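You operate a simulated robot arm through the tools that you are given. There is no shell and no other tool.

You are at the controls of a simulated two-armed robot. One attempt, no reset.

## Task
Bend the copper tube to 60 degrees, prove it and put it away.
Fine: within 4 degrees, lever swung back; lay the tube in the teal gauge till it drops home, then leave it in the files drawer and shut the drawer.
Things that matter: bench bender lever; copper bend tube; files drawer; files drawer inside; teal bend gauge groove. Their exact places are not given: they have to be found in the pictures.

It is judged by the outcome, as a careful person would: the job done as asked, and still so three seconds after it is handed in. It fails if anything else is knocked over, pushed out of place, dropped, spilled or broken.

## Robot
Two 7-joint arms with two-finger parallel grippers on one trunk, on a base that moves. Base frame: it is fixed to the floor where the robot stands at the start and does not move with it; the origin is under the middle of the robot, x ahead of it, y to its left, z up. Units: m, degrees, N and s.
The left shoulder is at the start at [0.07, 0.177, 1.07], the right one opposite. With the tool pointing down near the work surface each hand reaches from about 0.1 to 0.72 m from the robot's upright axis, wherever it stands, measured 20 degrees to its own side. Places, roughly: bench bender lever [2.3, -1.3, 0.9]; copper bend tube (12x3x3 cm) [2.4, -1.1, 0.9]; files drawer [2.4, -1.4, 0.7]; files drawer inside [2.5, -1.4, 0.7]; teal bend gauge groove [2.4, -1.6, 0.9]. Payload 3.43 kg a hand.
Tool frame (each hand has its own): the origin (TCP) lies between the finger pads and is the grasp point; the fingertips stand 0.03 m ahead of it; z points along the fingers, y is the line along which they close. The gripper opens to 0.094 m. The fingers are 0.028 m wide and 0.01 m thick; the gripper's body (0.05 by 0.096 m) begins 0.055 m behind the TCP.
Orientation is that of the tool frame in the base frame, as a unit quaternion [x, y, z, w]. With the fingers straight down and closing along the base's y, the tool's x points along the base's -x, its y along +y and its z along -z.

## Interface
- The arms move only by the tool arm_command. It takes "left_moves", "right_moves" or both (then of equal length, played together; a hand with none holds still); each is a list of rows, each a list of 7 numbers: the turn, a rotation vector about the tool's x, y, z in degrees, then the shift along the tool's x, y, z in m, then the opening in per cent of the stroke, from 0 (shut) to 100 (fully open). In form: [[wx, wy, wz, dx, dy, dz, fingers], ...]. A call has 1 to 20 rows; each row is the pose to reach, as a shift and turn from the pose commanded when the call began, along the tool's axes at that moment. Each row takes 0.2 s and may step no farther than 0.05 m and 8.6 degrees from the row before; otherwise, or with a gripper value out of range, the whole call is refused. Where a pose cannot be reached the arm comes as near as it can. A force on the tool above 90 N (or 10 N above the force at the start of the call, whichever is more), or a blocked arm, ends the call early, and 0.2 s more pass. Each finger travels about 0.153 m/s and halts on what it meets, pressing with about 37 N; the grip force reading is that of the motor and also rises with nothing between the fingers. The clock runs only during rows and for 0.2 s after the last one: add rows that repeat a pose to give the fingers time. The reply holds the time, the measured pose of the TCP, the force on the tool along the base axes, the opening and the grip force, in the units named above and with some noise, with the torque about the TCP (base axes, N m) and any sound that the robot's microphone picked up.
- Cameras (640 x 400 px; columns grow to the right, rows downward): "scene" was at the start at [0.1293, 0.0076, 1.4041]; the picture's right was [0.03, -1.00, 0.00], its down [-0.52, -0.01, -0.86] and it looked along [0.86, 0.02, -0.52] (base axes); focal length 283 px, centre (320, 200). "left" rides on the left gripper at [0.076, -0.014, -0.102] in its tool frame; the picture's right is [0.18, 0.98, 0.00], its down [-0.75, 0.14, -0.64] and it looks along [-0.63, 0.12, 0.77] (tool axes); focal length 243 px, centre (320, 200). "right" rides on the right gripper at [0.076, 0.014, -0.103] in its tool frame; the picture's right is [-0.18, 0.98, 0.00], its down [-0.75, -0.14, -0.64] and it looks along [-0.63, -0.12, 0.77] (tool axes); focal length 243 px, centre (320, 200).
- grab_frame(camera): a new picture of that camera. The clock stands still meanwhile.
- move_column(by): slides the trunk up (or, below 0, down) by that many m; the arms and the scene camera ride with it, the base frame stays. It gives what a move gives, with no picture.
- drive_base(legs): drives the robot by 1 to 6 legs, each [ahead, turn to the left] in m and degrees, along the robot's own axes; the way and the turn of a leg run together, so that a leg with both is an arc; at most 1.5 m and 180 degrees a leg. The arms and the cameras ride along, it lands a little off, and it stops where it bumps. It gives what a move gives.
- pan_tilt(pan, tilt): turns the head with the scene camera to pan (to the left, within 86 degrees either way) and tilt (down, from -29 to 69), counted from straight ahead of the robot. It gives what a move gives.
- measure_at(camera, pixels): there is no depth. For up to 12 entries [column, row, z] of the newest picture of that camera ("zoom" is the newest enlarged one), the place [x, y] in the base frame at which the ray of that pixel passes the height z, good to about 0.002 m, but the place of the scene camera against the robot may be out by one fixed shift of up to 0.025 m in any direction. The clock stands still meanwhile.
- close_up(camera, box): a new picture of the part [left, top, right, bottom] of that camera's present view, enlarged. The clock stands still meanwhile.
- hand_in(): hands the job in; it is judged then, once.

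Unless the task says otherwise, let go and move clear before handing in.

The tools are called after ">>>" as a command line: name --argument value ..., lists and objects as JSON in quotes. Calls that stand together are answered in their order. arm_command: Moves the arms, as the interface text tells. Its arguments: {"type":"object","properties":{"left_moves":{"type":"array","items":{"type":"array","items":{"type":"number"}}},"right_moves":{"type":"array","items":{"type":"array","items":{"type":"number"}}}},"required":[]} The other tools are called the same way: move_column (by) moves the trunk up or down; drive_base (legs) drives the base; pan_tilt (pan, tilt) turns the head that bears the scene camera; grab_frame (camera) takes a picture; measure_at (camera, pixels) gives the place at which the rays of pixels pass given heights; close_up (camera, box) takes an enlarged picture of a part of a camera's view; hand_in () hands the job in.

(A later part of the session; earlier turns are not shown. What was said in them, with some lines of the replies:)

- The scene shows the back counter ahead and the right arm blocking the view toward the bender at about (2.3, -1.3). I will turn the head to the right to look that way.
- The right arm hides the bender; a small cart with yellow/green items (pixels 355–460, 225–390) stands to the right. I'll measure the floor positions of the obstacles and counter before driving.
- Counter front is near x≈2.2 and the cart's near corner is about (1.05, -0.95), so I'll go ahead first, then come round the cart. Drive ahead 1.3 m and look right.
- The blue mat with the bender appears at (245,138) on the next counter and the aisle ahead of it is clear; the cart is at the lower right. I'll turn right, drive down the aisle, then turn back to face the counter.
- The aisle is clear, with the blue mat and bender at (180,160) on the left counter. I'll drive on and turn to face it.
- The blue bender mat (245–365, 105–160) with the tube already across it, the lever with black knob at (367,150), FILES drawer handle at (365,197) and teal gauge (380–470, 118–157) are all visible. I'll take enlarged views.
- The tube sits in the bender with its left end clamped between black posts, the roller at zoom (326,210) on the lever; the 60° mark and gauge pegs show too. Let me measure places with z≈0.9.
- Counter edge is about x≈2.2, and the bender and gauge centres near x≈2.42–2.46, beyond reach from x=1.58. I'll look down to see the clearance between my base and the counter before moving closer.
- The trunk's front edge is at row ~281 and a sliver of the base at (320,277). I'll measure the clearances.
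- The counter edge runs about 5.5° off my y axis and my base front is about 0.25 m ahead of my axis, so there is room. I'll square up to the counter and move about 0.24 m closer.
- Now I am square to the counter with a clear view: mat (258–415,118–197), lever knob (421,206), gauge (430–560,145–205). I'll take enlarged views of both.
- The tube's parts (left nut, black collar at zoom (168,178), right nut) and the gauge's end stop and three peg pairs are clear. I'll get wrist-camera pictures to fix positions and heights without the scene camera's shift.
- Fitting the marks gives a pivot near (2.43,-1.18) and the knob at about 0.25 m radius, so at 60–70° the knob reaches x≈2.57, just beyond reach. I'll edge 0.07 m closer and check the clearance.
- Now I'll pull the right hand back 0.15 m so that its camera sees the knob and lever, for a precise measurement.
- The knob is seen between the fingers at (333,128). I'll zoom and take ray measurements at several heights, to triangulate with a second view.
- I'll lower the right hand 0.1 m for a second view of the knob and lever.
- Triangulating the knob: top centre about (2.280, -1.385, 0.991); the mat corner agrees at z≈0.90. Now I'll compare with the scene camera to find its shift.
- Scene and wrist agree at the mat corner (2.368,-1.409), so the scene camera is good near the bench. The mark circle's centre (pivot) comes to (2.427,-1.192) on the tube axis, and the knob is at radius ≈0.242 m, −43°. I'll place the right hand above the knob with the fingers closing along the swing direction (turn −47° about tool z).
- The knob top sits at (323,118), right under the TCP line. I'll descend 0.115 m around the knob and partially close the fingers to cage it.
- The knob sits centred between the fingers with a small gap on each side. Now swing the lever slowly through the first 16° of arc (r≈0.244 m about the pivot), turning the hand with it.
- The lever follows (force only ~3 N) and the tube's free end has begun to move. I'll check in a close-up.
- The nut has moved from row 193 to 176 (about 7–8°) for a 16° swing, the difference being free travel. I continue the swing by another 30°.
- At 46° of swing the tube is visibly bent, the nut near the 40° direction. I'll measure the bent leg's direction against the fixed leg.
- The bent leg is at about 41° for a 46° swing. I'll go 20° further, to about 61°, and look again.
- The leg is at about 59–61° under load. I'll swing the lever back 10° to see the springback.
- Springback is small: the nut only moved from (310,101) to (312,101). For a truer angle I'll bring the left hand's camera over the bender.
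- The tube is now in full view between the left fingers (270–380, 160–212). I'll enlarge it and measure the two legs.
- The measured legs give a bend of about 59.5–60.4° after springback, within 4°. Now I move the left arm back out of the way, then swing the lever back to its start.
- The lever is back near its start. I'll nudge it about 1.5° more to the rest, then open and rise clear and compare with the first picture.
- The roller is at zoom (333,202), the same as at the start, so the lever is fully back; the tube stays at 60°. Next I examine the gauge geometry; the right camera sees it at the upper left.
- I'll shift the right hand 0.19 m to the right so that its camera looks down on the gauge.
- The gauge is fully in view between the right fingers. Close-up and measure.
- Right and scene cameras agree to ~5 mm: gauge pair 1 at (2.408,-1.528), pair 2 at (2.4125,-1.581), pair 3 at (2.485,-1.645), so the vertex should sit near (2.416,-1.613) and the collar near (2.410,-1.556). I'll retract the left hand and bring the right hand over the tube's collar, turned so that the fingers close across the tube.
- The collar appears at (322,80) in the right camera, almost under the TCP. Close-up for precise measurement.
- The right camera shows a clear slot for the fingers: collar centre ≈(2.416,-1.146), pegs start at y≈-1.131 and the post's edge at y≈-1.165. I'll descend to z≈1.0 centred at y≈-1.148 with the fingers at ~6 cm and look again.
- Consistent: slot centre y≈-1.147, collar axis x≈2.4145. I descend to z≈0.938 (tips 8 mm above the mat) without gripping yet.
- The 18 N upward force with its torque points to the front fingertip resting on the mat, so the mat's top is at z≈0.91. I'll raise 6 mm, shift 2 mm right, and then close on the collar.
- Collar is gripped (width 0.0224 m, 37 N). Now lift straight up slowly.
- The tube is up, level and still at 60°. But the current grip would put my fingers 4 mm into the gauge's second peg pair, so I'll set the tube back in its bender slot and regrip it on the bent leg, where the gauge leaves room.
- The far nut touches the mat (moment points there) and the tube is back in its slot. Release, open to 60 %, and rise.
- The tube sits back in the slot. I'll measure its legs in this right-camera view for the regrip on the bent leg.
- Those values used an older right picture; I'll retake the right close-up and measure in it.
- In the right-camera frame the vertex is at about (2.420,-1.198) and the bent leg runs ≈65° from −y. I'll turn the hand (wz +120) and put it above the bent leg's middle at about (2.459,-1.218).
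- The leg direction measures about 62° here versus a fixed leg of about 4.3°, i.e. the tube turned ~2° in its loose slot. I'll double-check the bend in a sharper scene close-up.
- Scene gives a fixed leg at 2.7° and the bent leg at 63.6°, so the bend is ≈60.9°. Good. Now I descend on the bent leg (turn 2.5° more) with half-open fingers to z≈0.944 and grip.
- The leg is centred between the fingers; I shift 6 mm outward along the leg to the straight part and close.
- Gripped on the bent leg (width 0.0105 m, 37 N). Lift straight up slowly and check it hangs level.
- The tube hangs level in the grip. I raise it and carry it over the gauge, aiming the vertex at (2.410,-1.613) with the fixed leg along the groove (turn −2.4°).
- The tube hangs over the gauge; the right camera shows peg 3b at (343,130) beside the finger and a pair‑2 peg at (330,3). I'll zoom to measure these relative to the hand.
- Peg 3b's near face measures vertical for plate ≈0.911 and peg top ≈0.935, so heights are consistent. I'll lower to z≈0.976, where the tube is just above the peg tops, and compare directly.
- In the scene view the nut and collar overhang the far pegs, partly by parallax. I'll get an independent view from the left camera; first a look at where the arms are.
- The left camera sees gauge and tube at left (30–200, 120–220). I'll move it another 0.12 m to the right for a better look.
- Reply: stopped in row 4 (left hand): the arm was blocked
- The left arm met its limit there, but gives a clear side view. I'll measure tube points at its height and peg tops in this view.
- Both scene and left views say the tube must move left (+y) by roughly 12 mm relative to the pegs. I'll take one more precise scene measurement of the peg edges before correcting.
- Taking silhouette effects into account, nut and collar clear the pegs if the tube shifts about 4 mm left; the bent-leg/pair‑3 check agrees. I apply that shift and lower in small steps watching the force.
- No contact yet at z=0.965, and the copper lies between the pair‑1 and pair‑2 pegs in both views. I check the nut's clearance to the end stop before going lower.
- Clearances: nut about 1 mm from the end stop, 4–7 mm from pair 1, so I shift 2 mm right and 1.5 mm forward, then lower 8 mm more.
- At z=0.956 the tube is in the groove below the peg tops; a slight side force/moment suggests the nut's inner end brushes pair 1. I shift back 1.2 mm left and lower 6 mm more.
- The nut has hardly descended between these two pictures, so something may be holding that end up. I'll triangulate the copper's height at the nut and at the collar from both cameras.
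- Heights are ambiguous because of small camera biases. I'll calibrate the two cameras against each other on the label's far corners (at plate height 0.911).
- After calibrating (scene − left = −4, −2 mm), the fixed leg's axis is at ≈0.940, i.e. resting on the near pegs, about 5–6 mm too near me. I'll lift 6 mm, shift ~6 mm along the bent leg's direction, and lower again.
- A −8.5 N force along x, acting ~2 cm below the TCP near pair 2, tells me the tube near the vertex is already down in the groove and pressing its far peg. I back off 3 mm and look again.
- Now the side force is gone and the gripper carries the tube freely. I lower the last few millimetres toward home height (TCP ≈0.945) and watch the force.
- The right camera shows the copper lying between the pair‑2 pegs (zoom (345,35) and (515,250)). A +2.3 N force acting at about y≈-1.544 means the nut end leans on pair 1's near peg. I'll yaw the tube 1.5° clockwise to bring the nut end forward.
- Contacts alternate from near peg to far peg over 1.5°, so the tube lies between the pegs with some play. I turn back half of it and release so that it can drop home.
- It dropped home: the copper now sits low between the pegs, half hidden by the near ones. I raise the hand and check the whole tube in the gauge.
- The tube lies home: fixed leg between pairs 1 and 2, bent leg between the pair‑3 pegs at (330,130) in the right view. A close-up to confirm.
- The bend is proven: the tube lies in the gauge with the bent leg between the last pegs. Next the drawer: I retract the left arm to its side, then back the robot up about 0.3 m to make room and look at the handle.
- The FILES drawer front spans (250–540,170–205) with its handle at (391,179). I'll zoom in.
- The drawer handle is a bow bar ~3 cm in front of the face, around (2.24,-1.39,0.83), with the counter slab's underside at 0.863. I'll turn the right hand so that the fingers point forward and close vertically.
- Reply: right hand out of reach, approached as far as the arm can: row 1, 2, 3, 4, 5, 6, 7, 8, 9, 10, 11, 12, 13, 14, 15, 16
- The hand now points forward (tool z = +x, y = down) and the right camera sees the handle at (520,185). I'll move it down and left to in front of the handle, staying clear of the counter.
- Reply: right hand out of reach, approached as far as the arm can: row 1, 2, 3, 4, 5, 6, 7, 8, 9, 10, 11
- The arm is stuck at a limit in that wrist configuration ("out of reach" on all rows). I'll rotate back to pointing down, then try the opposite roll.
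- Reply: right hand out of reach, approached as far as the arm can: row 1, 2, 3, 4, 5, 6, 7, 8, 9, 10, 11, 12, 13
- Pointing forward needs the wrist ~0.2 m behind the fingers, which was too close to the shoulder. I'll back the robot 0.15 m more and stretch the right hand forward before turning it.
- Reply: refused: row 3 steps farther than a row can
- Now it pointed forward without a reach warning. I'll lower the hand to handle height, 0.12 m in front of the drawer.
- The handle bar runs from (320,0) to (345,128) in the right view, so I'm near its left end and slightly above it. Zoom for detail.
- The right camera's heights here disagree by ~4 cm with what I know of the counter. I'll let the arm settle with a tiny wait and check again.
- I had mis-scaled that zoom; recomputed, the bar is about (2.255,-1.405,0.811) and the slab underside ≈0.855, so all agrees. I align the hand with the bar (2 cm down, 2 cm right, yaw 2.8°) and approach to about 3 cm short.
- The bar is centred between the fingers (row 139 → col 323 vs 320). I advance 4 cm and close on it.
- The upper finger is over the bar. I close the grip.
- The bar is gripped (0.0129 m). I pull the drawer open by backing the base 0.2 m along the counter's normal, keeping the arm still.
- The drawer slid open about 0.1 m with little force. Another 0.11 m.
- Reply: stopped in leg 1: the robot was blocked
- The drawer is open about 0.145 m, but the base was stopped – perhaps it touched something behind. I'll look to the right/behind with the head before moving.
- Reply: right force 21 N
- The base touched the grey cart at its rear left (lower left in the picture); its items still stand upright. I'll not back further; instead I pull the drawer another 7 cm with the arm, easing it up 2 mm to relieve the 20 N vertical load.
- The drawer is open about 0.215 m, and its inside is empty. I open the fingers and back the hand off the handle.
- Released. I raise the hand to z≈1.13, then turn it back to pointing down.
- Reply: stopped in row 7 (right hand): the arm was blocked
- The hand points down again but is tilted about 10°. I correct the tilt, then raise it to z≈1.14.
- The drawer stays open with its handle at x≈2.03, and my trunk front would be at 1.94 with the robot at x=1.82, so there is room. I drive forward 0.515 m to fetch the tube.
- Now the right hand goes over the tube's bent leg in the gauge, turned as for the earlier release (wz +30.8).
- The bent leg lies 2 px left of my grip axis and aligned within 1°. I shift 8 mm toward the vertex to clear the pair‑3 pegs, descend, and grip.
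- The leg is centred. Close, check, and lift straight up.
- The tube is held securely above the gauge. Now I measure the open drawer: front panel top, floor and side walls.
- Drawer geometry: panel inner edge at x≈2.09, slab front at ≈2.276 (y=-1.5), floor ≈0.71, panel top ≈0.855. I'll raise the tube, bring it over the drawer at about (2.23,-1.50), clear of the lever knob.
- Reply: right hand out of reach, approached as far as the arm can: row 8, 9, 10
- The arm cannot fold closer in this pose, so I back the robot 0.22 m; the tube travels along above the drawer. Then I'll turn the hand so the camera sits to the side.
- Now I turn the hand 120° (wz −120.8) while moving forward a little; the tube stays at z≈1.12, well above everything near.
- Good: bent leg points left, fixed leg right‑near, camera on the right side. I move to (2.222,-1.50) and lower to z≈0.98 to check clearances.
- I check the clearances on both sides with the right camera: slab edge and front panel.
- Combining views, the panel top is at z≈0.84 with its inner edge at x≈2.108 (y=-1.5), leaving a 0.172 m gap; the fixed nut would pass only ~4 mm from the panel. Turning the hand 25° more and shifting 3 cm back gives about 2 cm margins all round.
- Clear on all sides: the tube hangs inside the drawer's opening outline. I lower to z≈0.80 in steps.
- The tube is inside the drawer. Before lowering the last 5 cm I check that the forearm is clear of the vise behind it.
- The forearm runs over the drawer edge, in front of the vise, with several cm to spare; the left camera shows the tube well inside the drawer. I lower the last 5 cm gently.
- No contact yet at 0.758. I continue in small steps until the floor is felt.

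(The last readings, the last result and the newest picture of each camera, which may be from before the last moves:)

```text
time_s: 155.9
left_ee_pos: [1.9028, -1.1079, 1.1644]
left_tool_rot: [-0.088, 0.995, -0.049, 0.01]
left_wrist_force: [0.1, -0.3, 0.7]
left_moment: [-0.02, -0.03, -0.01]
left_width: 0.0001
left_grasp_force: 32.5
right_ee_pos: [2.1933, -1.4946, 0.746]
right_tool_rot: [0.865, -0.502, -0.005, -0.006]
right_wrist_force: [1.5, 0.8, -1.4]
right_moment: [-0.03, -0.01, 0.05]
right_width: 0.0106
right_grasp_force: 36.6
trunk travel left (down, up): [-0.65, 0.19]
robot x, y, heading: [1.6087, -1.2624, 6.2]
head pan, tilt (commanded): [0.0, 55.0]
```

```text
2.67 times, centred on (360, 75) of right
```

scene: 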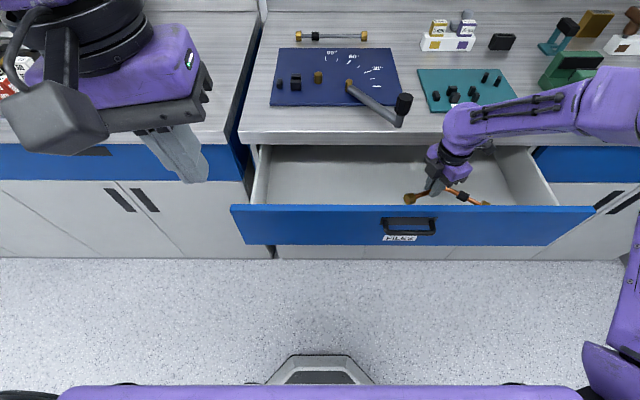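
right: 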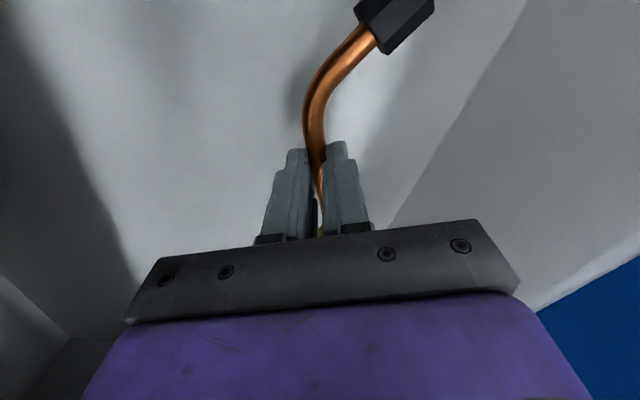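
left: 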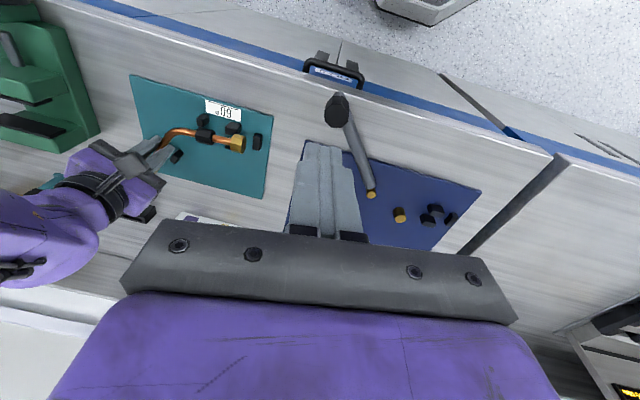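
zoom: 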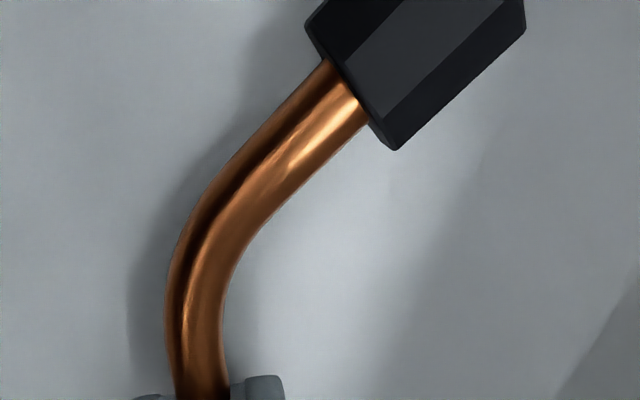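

The shadow says the floor is close. A few millimetres more.

>>> arm_command --right_moves '[[0, 0, 0, 0, 0, 0.004, 0], [0, 0, 0, 0, 0, 0.008, 0], [0, 0, 0, 0, 0, 0.011, 0], [0, 0, 0, 0, 0, 0.011, 0]]'

>>> close_up --camera "right" --box '[240, 0, 480, 150]'

```text
time_s: 156.9
left_ee_pos: [1.9007, -1.1068, 1.1656]
left_tool_rot: [-0.088, 0.995, -0.049, 0.01]
left_wrist_force: [-0.2, 0.0, 0.5]
left_moment: [0.02, -0.03, 0.02]
left_width: 0.0002
left_grasp_force: 33.4
right_ee_pos: [2.193, -1.4942, 0.7382]
right_tool_rot: [0.865, -0.502, -0.002, -0.006]
right_wrist_force: [1.9, -3.9, 19.9]
right_moment: [0.55, 0.31, -0.1]
right_width: 0.0112
right_grasp_force: 36.8
trunk travel left (down, up): [-0.65, 0.19]
robot x, y, heading: [1.6103, -1.2658, 5.7]
head pan, tilt (commanded): [0.0, 55.0]
```

```text
2.67 times, centred on (360, 75) of right
```

zoom: 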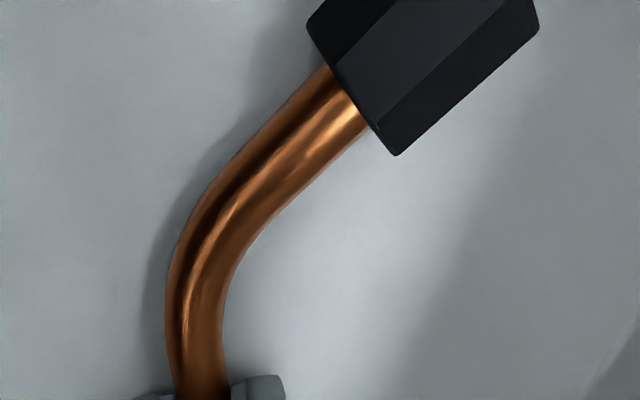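

Contact with the floor (20 N at z=0.738). I ease up 3 mm, open the fingers, and rise straight out.

>>> arm_command --right_moves '[[0, 0, 0, 0, 0, -0.003, 0], [0, 0, 0, 0, 0, -0.004, 5], [0, 0, 0, 0, 0, -0.004, 20], [0, 0, 0, 0, 0, -0.004, 35], [0, 0, 0, 0, 0, -0.004, 45], [0, 0, 0, 0, 0, -0.004, 45]]'

>>> close_up --camera "right" --box '[160, 0, 480, 200]'

```text
time_s: 158.3
left_ee_pos: [1.9027, -1.1088, 1.1639]
left_tool_rot: [-0.088, 0.995, -0.048, 0.01]
left_wrist_force: [-0.4, -0.6, 0.7]
left_moment: [0.03, 0.01, 0.0]
left_width: 0.0001
left_grasp_force: 32.2
right_ee_pos: [2.1926, -1.4963, 0.7393]
right_tool_rot: [0.865, -0.501, -0.004, -0.007]
right_wrist_force: [0.5, 0.0, 0.0]
right_moment: [-0.01, -0.01, -0.01]
right_width: 0.0422
right_grasp_force: 0.0
trunk travel left (down, up): [-0.65, 0.19]
robot x, y, heading: [1.6081, -1.2635, 6.1]
head pan, tilt (commanded): [0.0, 55.0]
```

```text
2.00 times, centred on (320, 100) of right
```

zoom: 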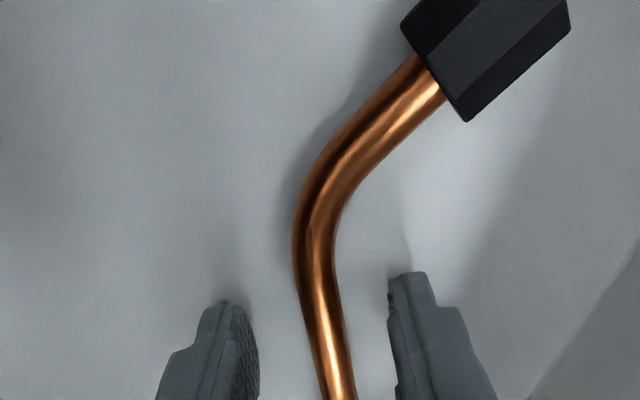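

The tube lies on the drawer floor, free between the open fingers. Now I rise straight up out of the drawer.

>>> arm_command --right_moves '[[0, 0, 0, 0, 0, -0.03, 45], [0, 0, 0, 0, 0, -0.07, 45], [0, 0, 0, 0, 0, -0.11, 45], [0, 0, 0, 0, 0, -0.15, 45], [0, 0, 0, 0, 0, -0.19, 45], [0, 0, 0, 0, 0, -0.23, 45], [0, 0, 0, 0, 0, -0.27, 45], [0, 0, 0, 0, 0, -0.31, 45], [0, 0, 0, 0, 0, -0.35, 45], [0, 0, 0, 0, 0, -0.38, 45], [0, 0, 0, 0, 0, -0.38, 45]]'

>>> grab_frame --camera "scene"

>>> grab_frame --camera "right"

```text
time_s: 160.7
left_ee_pos: [1.903, -1.1084, 1.1641]
left_tool_rot: [-0.089, 0.995, -0.048, 0.009]
left_wrist_force: [-0.5, -0.1, -0.3]
left_moment: [0.02, -0.01, -0.01]
left_width: 0.0
left_grasp_force: 33.0
right_ee_pos: [2.1909, -1.5014, 1.1184]
right_tool_rot: [0.865, -0.501, -0.004, -0.007]
right_wrist_force: [-0.5, -0.1, 0.0]
right_moment: [0.0, -0.03, -0.01]
right_width: 0.0424
right_grasp_force: 0.0
trunk travel left (down, up): [-0.65, 0.19]
robot x, y, heading: [1.6089, -1.2687, 6.0]
head pan, tilt (commanded): [0.0, 55.0]
```

```text
taken
```

scene: 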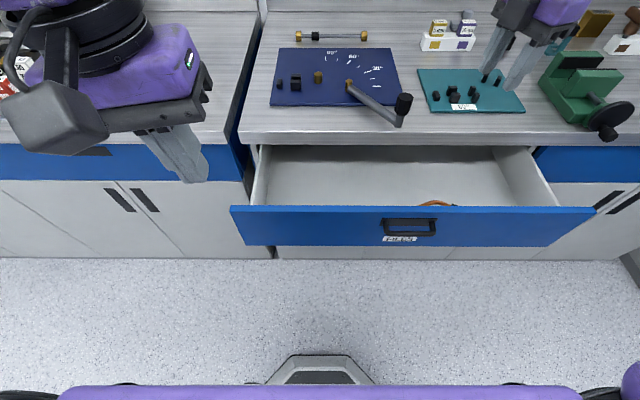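

```text
taken
```

right: 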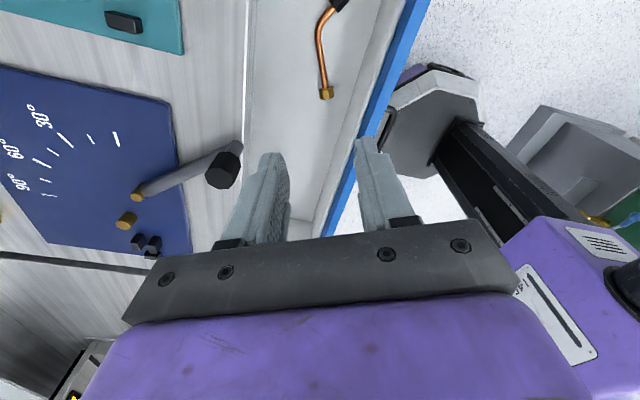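

The tube is in the drawer (visible at (437,203)). To shut the drawer I'll push the front panel with closed fingertips pitched forward; first I back up 0.2 m for arm room, then turn the hand back.

>>> drive_base --legs '[[-0.2, 0]]'

>>> arm_command --right_moves '[[0, 0, 8, 0, 0, 0, 30], [0, 0, 16, 0, 0, 0, 10], [0, 0, 24, 0, 0, 0, 0], [0, 0, 32, 0, 0, 0, 0], [0, 0, 40, 0, 0, 0, 0], [0, 0, 48, 0, 0, 0, 0], [0, 0, 56, 0, 0, 0, 0], [0, 0, 64, 0, 0, 0, 0], [0, 0, 72, 0, 0, 0, 0], [0, 0, 80, 0, 0, 0, 0], [0, 0, 88, 0, 0, 0, 0], [0, 0, 96, 0, 0, 0, 0], [0, 0, 104, 0, 0, 0, 0], [0, 0, 112, 0, 0, 0, 0], [0, 0, 115, 0, 0, 0, 0], [0, 0, 115, 0, 0, 0, 0]]'

>>> grab_frame --camera "scene"

```text
time_s: 162.3
left_ee_pos: [1.6992, -1.1296, 1.1644]
left_tool_rot: [-0.088, 0.995, -0.048, 0.009]
left_wrist_force: [0.3, 1.0, -0.1]
left_moment: [-0.02, 0.01, -0.01]
left_width: 0.0001
left_grasp_force: 33.1
right_ee_pos: [1.9882, -1.5229, 1.1164]
right_tool_rot: [0.865, -0.502, -0.005, -0.006]
right_wrist_force: [0.0, -0.9, -0.2]
right_moment: [0.02, 0.03, 0.02]
right_width: 0.0423
right_grasp_force: 0.0
trunk travel left (down, up): [-0.65, 0.19]
robot x, y, heading: [1.406, -1.2862, 5.7]
head pan, tilt (commanded): [0.0, 55.0]
```

```text
time_s: 165.7
left_ee_pos: [1.698, -1.1304, 1.1635]
left_tool_rot: [-0.087, 0.995, -0.048, 0.01]
left_wrist_force: [-0.2, 0.2, 0.3]
left_moment: [-0.04, 0.01, -0.02]
left_width: 0.0
left_grasp_force: 33.3
right_ee_pos: [1.9885, -1.5235, 1.1174]
right_tool_rot: [-0.041, 0.999, 0.007, -0.001]
right_wrist_force: [0.2, -0.1, -2.0]
right_moment: [0.02, -0.01, 0.0]
right_width: 0.0
right_grasp_force: 33.2
trunk travel left (down, up): [-0.65, 0.19]
robot x, y, heading: [1.4068, -1.2881, 5.9]
head pan, tilt (commanded): [0.0, 55.0]
```

```text
taken
```

scene: 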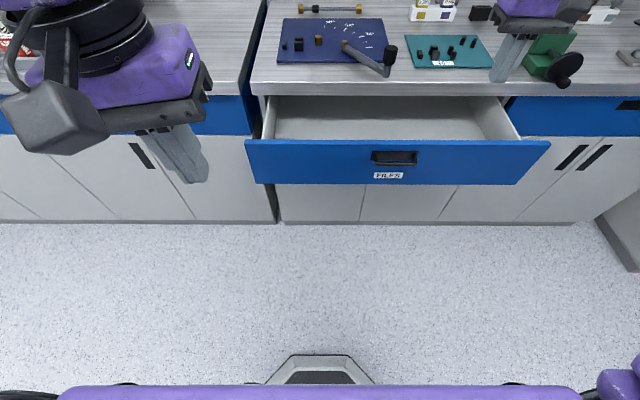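

Fingers closed, pointing down in front of the drawer line. I pitch them 45° forward and lower to panel height, still short of the panel.

>>> arm_command --right_moves '[[0, -7.5, 0, 0.01, 0, 0, 0], [0, -15, 0, 0.02, 0, 0, 0], [0, -22.5, 0, 0.03, 0, 0, 0], [0, -30, 0, 0.04, 0, 0, 0], [0, -37.5, 0, 0.04, 0, 0, 0], [0, -45, 0, 0.04, 0, 0.02, 0], [0, -45, 0, 0.04, 0, 0.06, 0], [0, -45, 0, 0.04, 0, 0.1, 0], [0, -45, 0, 0.04, 0, 0.14, 0], [0, -45, 0, 0.04, 0, 0.18, 0], [0, -45, 0, 0.04, 0, 0.22, 0], [0, -45, 0, 0.04, 0, 0.26, 0], [0, -45, 0, 0.04, 0, 0.3, 0], [0, -45, 0, 0.04, 0, 0.32, 0], [0, -45, 0, 0.04, 0, 0.32, 0]]'

>>> grab_frame --camera "scene"

>>> grab_frame --camera "right"

```text
time_s: 168.9
left_ee_pos: [1.6985, -1.1289, 1.164]
left_tool_rot: [-0.089, 0.995, -0.048, 0.009]
left_wrist_force: [0.5, -0.6, 0.0]
left_moment: [-0.01, 0.0, 0.01]
left_width: 0.0
left_grasp_force: 33.5
right_ee_pos: [1.9553, -1.532, 0.8089]
right_tool_rot: [-0.026, 0.925, 0.029, 0.377]
right_wrist_force: [-1.1, -0.5, -0.4]
right_moment: [0.01, -0.01, 0.0]
right_width: 0.0
right_grasp_force: 33.3
right hand out of reach, approached as far as the arm can: row 4, 5, 6, 7, 8, 13, 14, 15
trunk travel left (down, up): [-0.65, 0.19]
robot x, y, heading: [1.4062, -1.2915, 5.7]
head pan, tilt (commanded): [0.0, 55.0]
```

```text
taken
```

scene: 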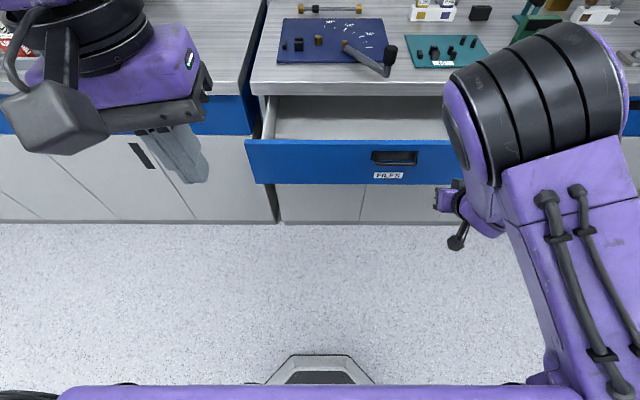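

```text
taken
```

right: 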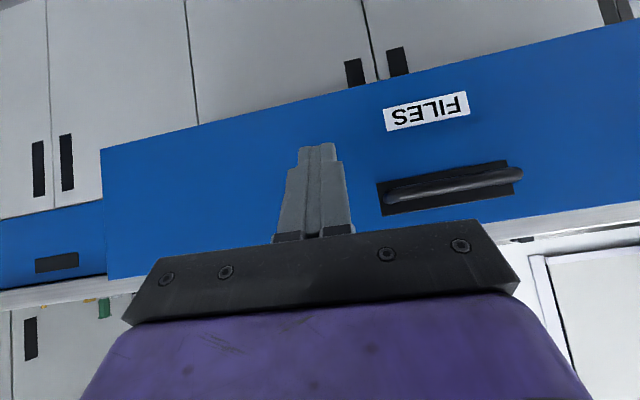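

The fingertips point at the panel right of the handle, about 10 cm short of it, at z≈0.79. I push by driving forward 0.27 m and check.

>>> drive_base --legs '[[0.27, 0]]'

>>> grab_frame --camera "scene"

>>> grab_frame --camera "right"

```text
time_s: 170.8
left_ee_pos: [1.9683, -1.1026, 1.1644]
left_tool_rot: [-0.087, 0.995, -0.048, 0.009]
left_wrist_force: [-0.9, 0.2, -0.3]
left_moment: [0.0, 0.02, -0.01]
left_width: 0.0
left_grasp_force: 32.8
right_ee_pos: [2.2242, -1.506, 0.8073]
right_tool_rot: [-0.024, 0.926, 0.027, 0.375]
right_wrist_force: [-0.3, 0.2, -0.3]
right_moment: [0.0, 0.01, -0.01]
right_width: 0.0
right_grasp_force: 32.8
trunk travel left (down, up): [-0.65, 0.19]
robot x, y, heading: [1.6791, -1.2608, 5.8]
head pan, tilt (commanded): [0.0, 55.0]
```

```text
taken
```

scene: 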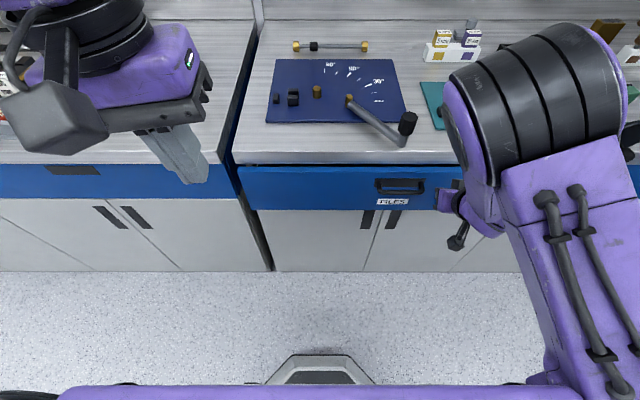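

```text
taken
```

right: 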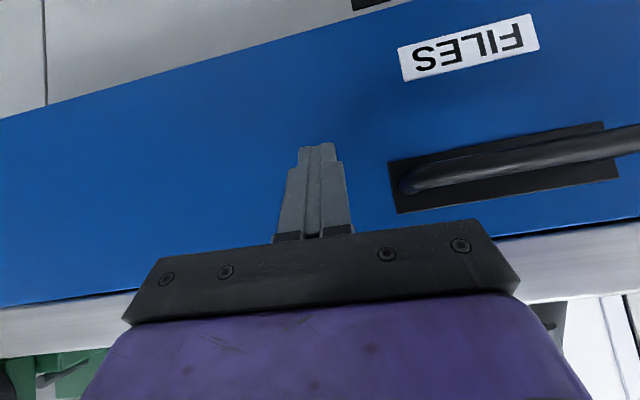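

The drawer is nearly shut (small gap under the slab). I push on in small steps.

>>> drive_base --legs '[[0.03, 0]]'

>>> close_up --camera "scene" --box '[225, 125, 465, 275]'

```text
time_s: 171.7
left_ee_pos: [1.9946, -1.0976, 1.1657]
left_tool_rot: [-0.087, 0.995, -0.049, 0.011]
left_wrist_force: [-0.7, 0.0, 0.0]
left_moment: [-0.01, 0.0, 0.01]
left_width: 0.0001
left_grasp_force: 32.8
right_ee_pos: [2.2519, -1.5048, 0.8088]
right_tool_rot: [-0.023, 0.925, 0.028, 0.378]
right_wrist_force: [1.0, 0.6, 0.0]
right_moment: [0.04, -0.01, 0.0]
right_width: 0.0001
right_grasp_force: 32.7
trunk travel left (down, up): [-0.65, 0.19]
robot x, y, heading: [1.7028, -1.2579, 5.6]
head pan, tilt (commanded): [0.0, 55.0]
```

```text
2.67 times, centred on (345, 200) of scene
```

zoom: 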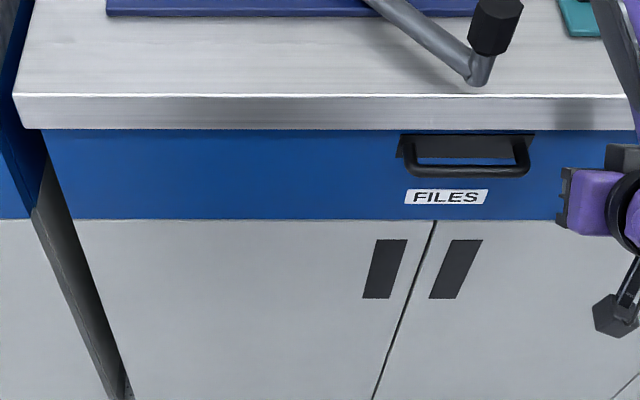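

>>> measure_at --camera "zoom" --pixels '[[465, 170, 0.82], [465, 170, 0.83], [300, 96, 0.9], [300, 128, 0.86], [250, 219, 0.72], [250, 219, 0.7]]'

>>> close_up --camera "scene" --box '[355, 160, 451, 220]'

```text
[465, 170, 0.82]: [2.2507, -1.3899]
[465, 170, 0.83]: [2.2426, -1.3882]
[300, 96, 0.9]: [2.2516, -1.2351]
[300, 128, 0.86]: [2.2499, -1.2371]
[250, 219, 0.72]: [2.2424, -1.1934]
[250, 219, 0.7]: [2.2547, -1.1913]
```

```text
6.67 times, centred on (403, 190) of scene
```

zoom: 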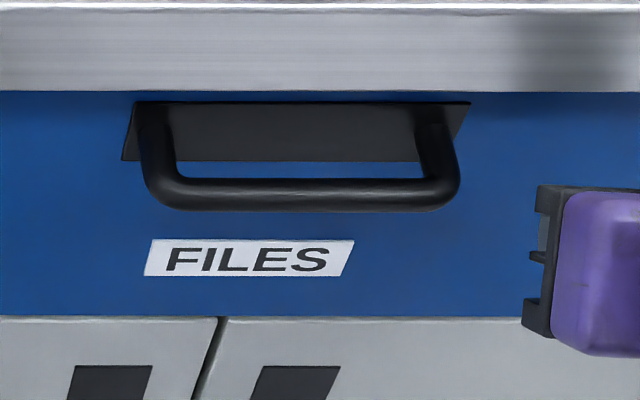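

The handle is back at x≈2.2507 (z 0.82), matching its closed position at the start (2.248–2.249). I press 1 cm further with the arm to make sure it is at its stop, watching the force.

>>> arm_command --right_moves '[[0, 0, 0, -0.0036, 0, 0.0035, 0], [0, 0, 0, -0.0072, 0, 0.007, 0], [0, 0, 0, -0.0108, 0, 0.0105, 0], [0, 0, 0, -0.0108, 0, 0.0105, 0]]'

>>> close_up --camera "scene" --box '[355, 160, 451, 220]'

```text
time_s: 172.7
left_ee_pos: [1.9968, -1.0991, 1.1646]
left_tool_rot: [-0.086, 0.995, -0.048, 0.009]
left_wrist_force: [0.6, 0.5, -0.7]
left_moment: [0.0, 0.01, 0.03]
left_width: 0.0003
left_grasp_force: 33.1
right_ee_pos: [2.2689, -1.5059, 0.8061]
right_tool_rot: [-0.015, 0.926, 0.03, 0.376]
right_wrist_force: [0.0, 0.3, 0.2]
right_moment: [0.0, 0.0, -0.01]
right_width: 0.0
right_grasp_force: 33.2
trunk travel left (down, up): [-0.65, 0.19]
robot x, y, heading: [1.7029, -1.2593, 5.7]
head pan, tilt (commanded): [0.0, 55.0]
```

```text
6.67 times, centred on (403, 190) of scene
```

zoom: 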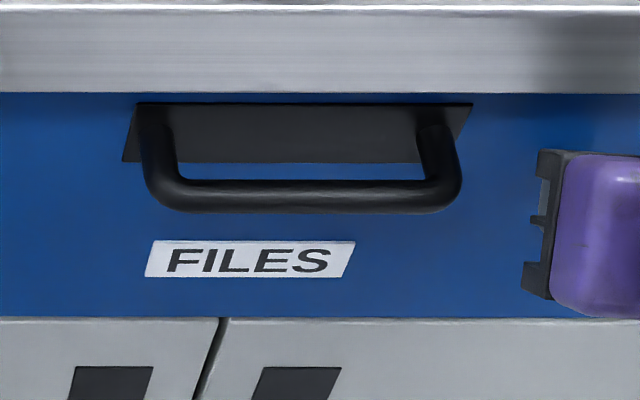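

The handle did not move and there was no force, so the drawer has already run ahead of my fingertips. I advance another 1.2 cm to touch the panel and confirm it is at its stop.

>>> arm_command --right_moves '[[0, 0, 0, -0.0036, 0, 0.0035, 0], [0, 0, 0, -0.0072, 0, 0.007, 0], [0, 0, 0, -0.0108, 0, 0.0105, 0], [0, 0, 0, -0.0108, 0, 0.0105, 0]]'

>>> close_up --camera "scene" --box '[355, 160, 451, 220]'

>>> grab_frame --camera "right"

```text
time_s: 173.7
left_ee_pos: [1.9861, -1.1004, 1.1662]
left_tool_rot: [-0.087, 0.995, -0.048, 0.015]
left_wrist_force: [0.0, -0.6, 0.5]
left_moment: [0.02, -0.02, 0.04]
left_width: 0.0
left_grasp_force: 32.9
right_ee_pos: [2.2689, -1.5058, 0.8066]
right_tool_rot: [-0.016, 0.927, 0.029, 0.373]
right_wrist_force: [-76.2, -3.6, 1.1]
right_moment: [1.11, 1.01, 0.2]
right_width: 0.0002
right_grasp_force: 33.4
trunk travel left (down, up): [-0.65, 0.19]
robot x, y, heading: [1.7027, -1.2571, 5.6]
head pan, tilt (commanded): [0.0, 55.0]
```

```text
6.67 times, centred on (403, 190) of scene
```

zoom: 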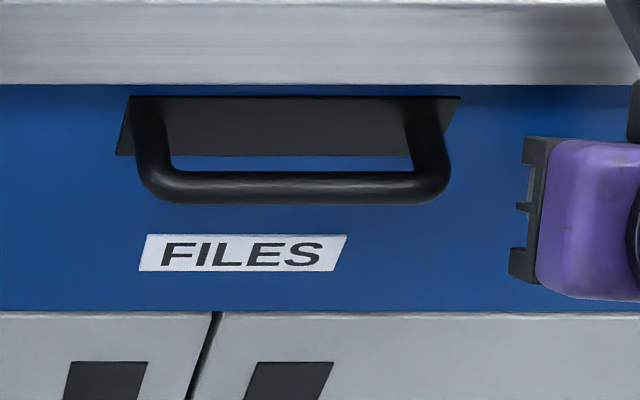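

```text
taken
```

right: 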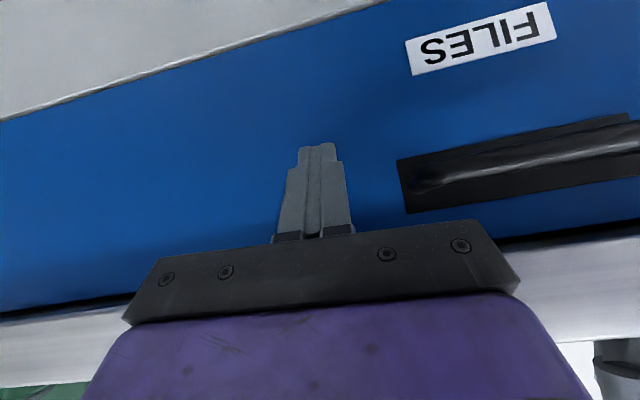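

A firm 76 N reaction shows that the drawer is at its stop: it is shut. I back the hand off at once.

>>> arm_command --right_moves '[[0, 0, 0, 0.0108, 0, -0.0105, 0], [0, 0, 0, 0.03, 0, -0.03, 0], [0, 0, 0, 0.055, 0, -0.055, 0], [0, 0, 0, 0.055, 0, -0.055, 0]]'

>>> drive_base --legs '[[-0.2, 0]]'

>>> grab_frame --camera "scene"

```text
time_s: 174.7
left_ee_pos: [1.9999, -1.0988, 1.1639]
left_tool_rot: [-0.088, 0.995, -0.048, 0.009]
left_wrist_force: [0.3, 0.5, 0.5]
left_moment: [0.01, 0.01, 0.0]
left_width: 0.0
left_grasp_force: 32.7
right_ee_pos: [2.2089, -1.5231, 0.8121]
right_tool_rot: [-0.009, 0.931, 0.032, 0.363]
right_wrist_force: [0.8, 0.3, 0.0]
right_moment: [0.05, 0.01, 0.02]
right_width: 0.0
right_grasp_force: 32.4
right hand out of reach, approached as far as the arm can: row 3, 4
trunk travel left (down, up): [-0.65, 0.19]
robot x, y, heading: [1.705, -1.258, 5.9]
head pan, tilt (commanded): [0.0, 55.0]
```

```text
time_s: 176.3
left_ee_pos: [1.7997, -1.1201, 1.1643]
left_tool_rot: [-0.085, 0.995, -0.048, 0.01]
left_wrist_force: [-1.0, -0.3, 0.1]
left_moment: [0.03, 0.02, -0.01]
left_width: 0.0
left_grasp_force: 32.8
right_ee_pos: [2.0114, -1.5409, 0.815]
right_tool_rot: [-0.008, 0.929, 0.036, 0.367]
right_wrist_force: [0.6, -0.5, 0.2]
right_moment: [0.0, 0.03, 0.0]
right_width: 0.0
right_grasp_force: 33.7
trunk travel left (down, up): [-0.65, 0.19]
robot x, y, heading: [1.5057, -1.2789, 5.8]
head pan, tilt (commanded): [0.0, 55.0]
```

```text
taken
```

scene: 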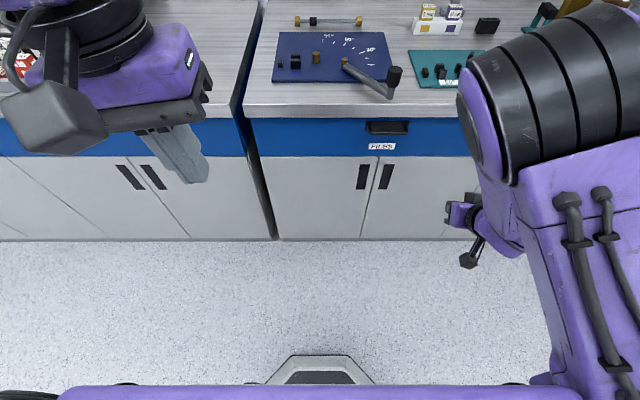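

The drawer is closed flush and the lever, mat and gauge look unchanged. I'll glance at the cart that my base touched, and take an overall look at the bench.

>>> pan_tilt --pan 86 --tilt 40

>>> grab_frame --camera "scene"

>>> pan_tilt --pan -5 --tilt 35

>>> grab_frame --camera "scene"

```text
time_s: 177.9
left_ee_pos: [1.7982, -1.1203, 1.1639]
left_tool_rot: [-0.085, 0.995, -0.048, 0.01]
left_wrist_force: [0.1, 0.2, -0.8]
left_moment: [0.02, -0.04, 0.02]
left_width: 0.0
left_grasp_force: 32.8
right_ee_pos: [2.0097, -1.542, 0.8143]
right_tool_rot: [-0.003, 0.929, 0.036, 0.367]
right_wrist_force: [-0.8, -0.1, -0.2]
right_moment: [0.01, -0.01, -0.03]
right_width: 0.0001
right_grasp_force: 33.1
trunk travel left (down, up): [-0.65, 0.19]
robot x, y, heading: [1.5029, -1.2771, 5.6]
head pan, tilt (commanded): [85.9, 40.0]
```

```text
taken
```

scene: 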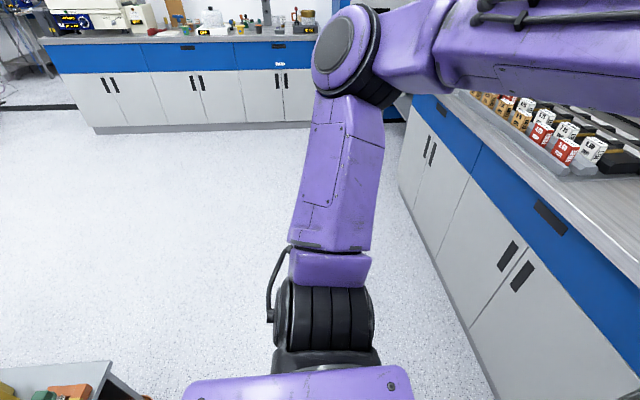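

```text
time_s: 179.6
left_ee_pos: [1.7987, -1.1199, 1.1648]
left_tool_rot: [-0.086, 0.995, -0.048, 0.009]
left_wrist_force: [0.4, -0.2, 1.1]
left_moment: [-0.01, -0.02, -0.01]
left_width: 0.0
left_grasp_force: 33.1
right_ee_pos: [2.0102, -1.5415, 0.8169]
right_tool_rot: [-0.004, 0.93, 0.037, 0.367]
right_wrist_force: [0.3, 0.1, -1.0]
right_moment: [0.0, 0.01, -0.03]
right_width: 0.0
right_grasp_force: 33.2
trunk travel left (down, up): [-0.65, 0.19]
robot x, y, heading: [1.5062, -1.2776, 5.5]
head pan, tilt (commanded): [-5.0, 35.0]
```

```text
taken
```

scene: 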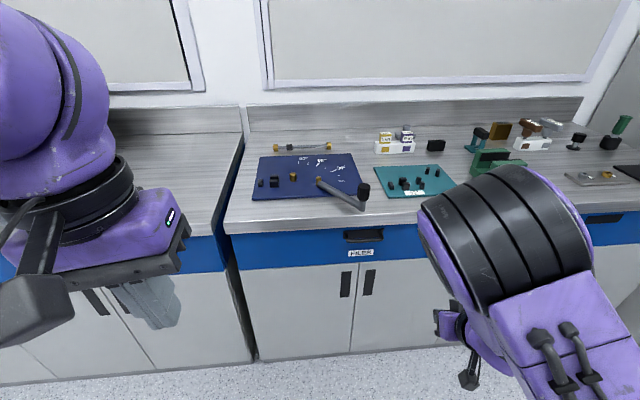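

All objects on the bench are in place, and the cart's tray stands upright. One last close-up of the drawer to confirm it is flush.

>>> close_up --camera "scene" --box '[215, 140, 455, 290]'

>>> measure_at --camera "zoom" --pixels '[[395, 256, 0.82], [395, 256, 0.81], [300, 205, 0.9], [300, 240, 0.86]]'

```text
2.67 times, centred on (335, 215) of scene
```

zoom: 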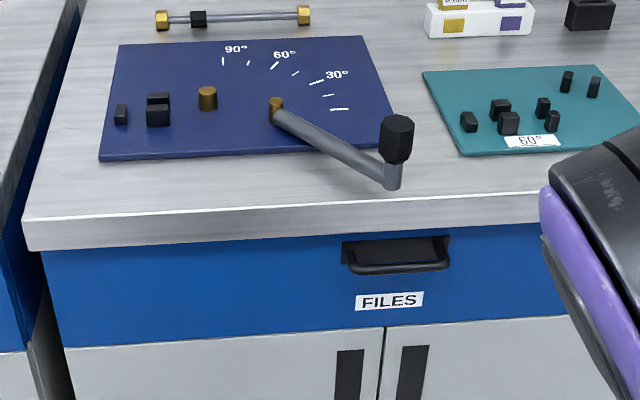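

```text
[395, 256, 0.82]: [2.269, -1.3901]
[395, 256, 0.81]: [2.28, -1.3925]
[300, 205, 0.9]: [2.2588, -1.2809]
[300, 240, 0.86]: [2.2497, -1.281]
```

The drawer is shut with the tube inside. The lever is back at its start and nothing else on the bench has moved. Both hands are clear, so I am handing in.

>>> hand_in

```text
The job is handed in.
```

The tube is bent to about 60°, was proved in the teal gauge, and now lies in the files drawer, which is shut. I've handed the job in but have not seen a verdict.

- **Bend:** my camera readings put it between about 58° and 61°, most near 60°. The lever is back at its starting position.
- **Gauge:** the tube dropped home when I let go of it, with the bent leg sitting between the last pair of pegs. It first caught on top of the near pegs, so I shifted it a few millimetres before it went in.
- **Drawer:** I laid the tube on the drawer floor and released it there. The drawer pushed shut until it hit its stop, and the handle is back where it was at the start.
- **Possible problem:** while backing up to open the drawer, my base touched the grey cart behind me and stopped. The items I could see on it stayed upright. I could not see the whole cart afterwards, so I can't rule out that it shifted slightly.

The rest of the bench looks unchanged.
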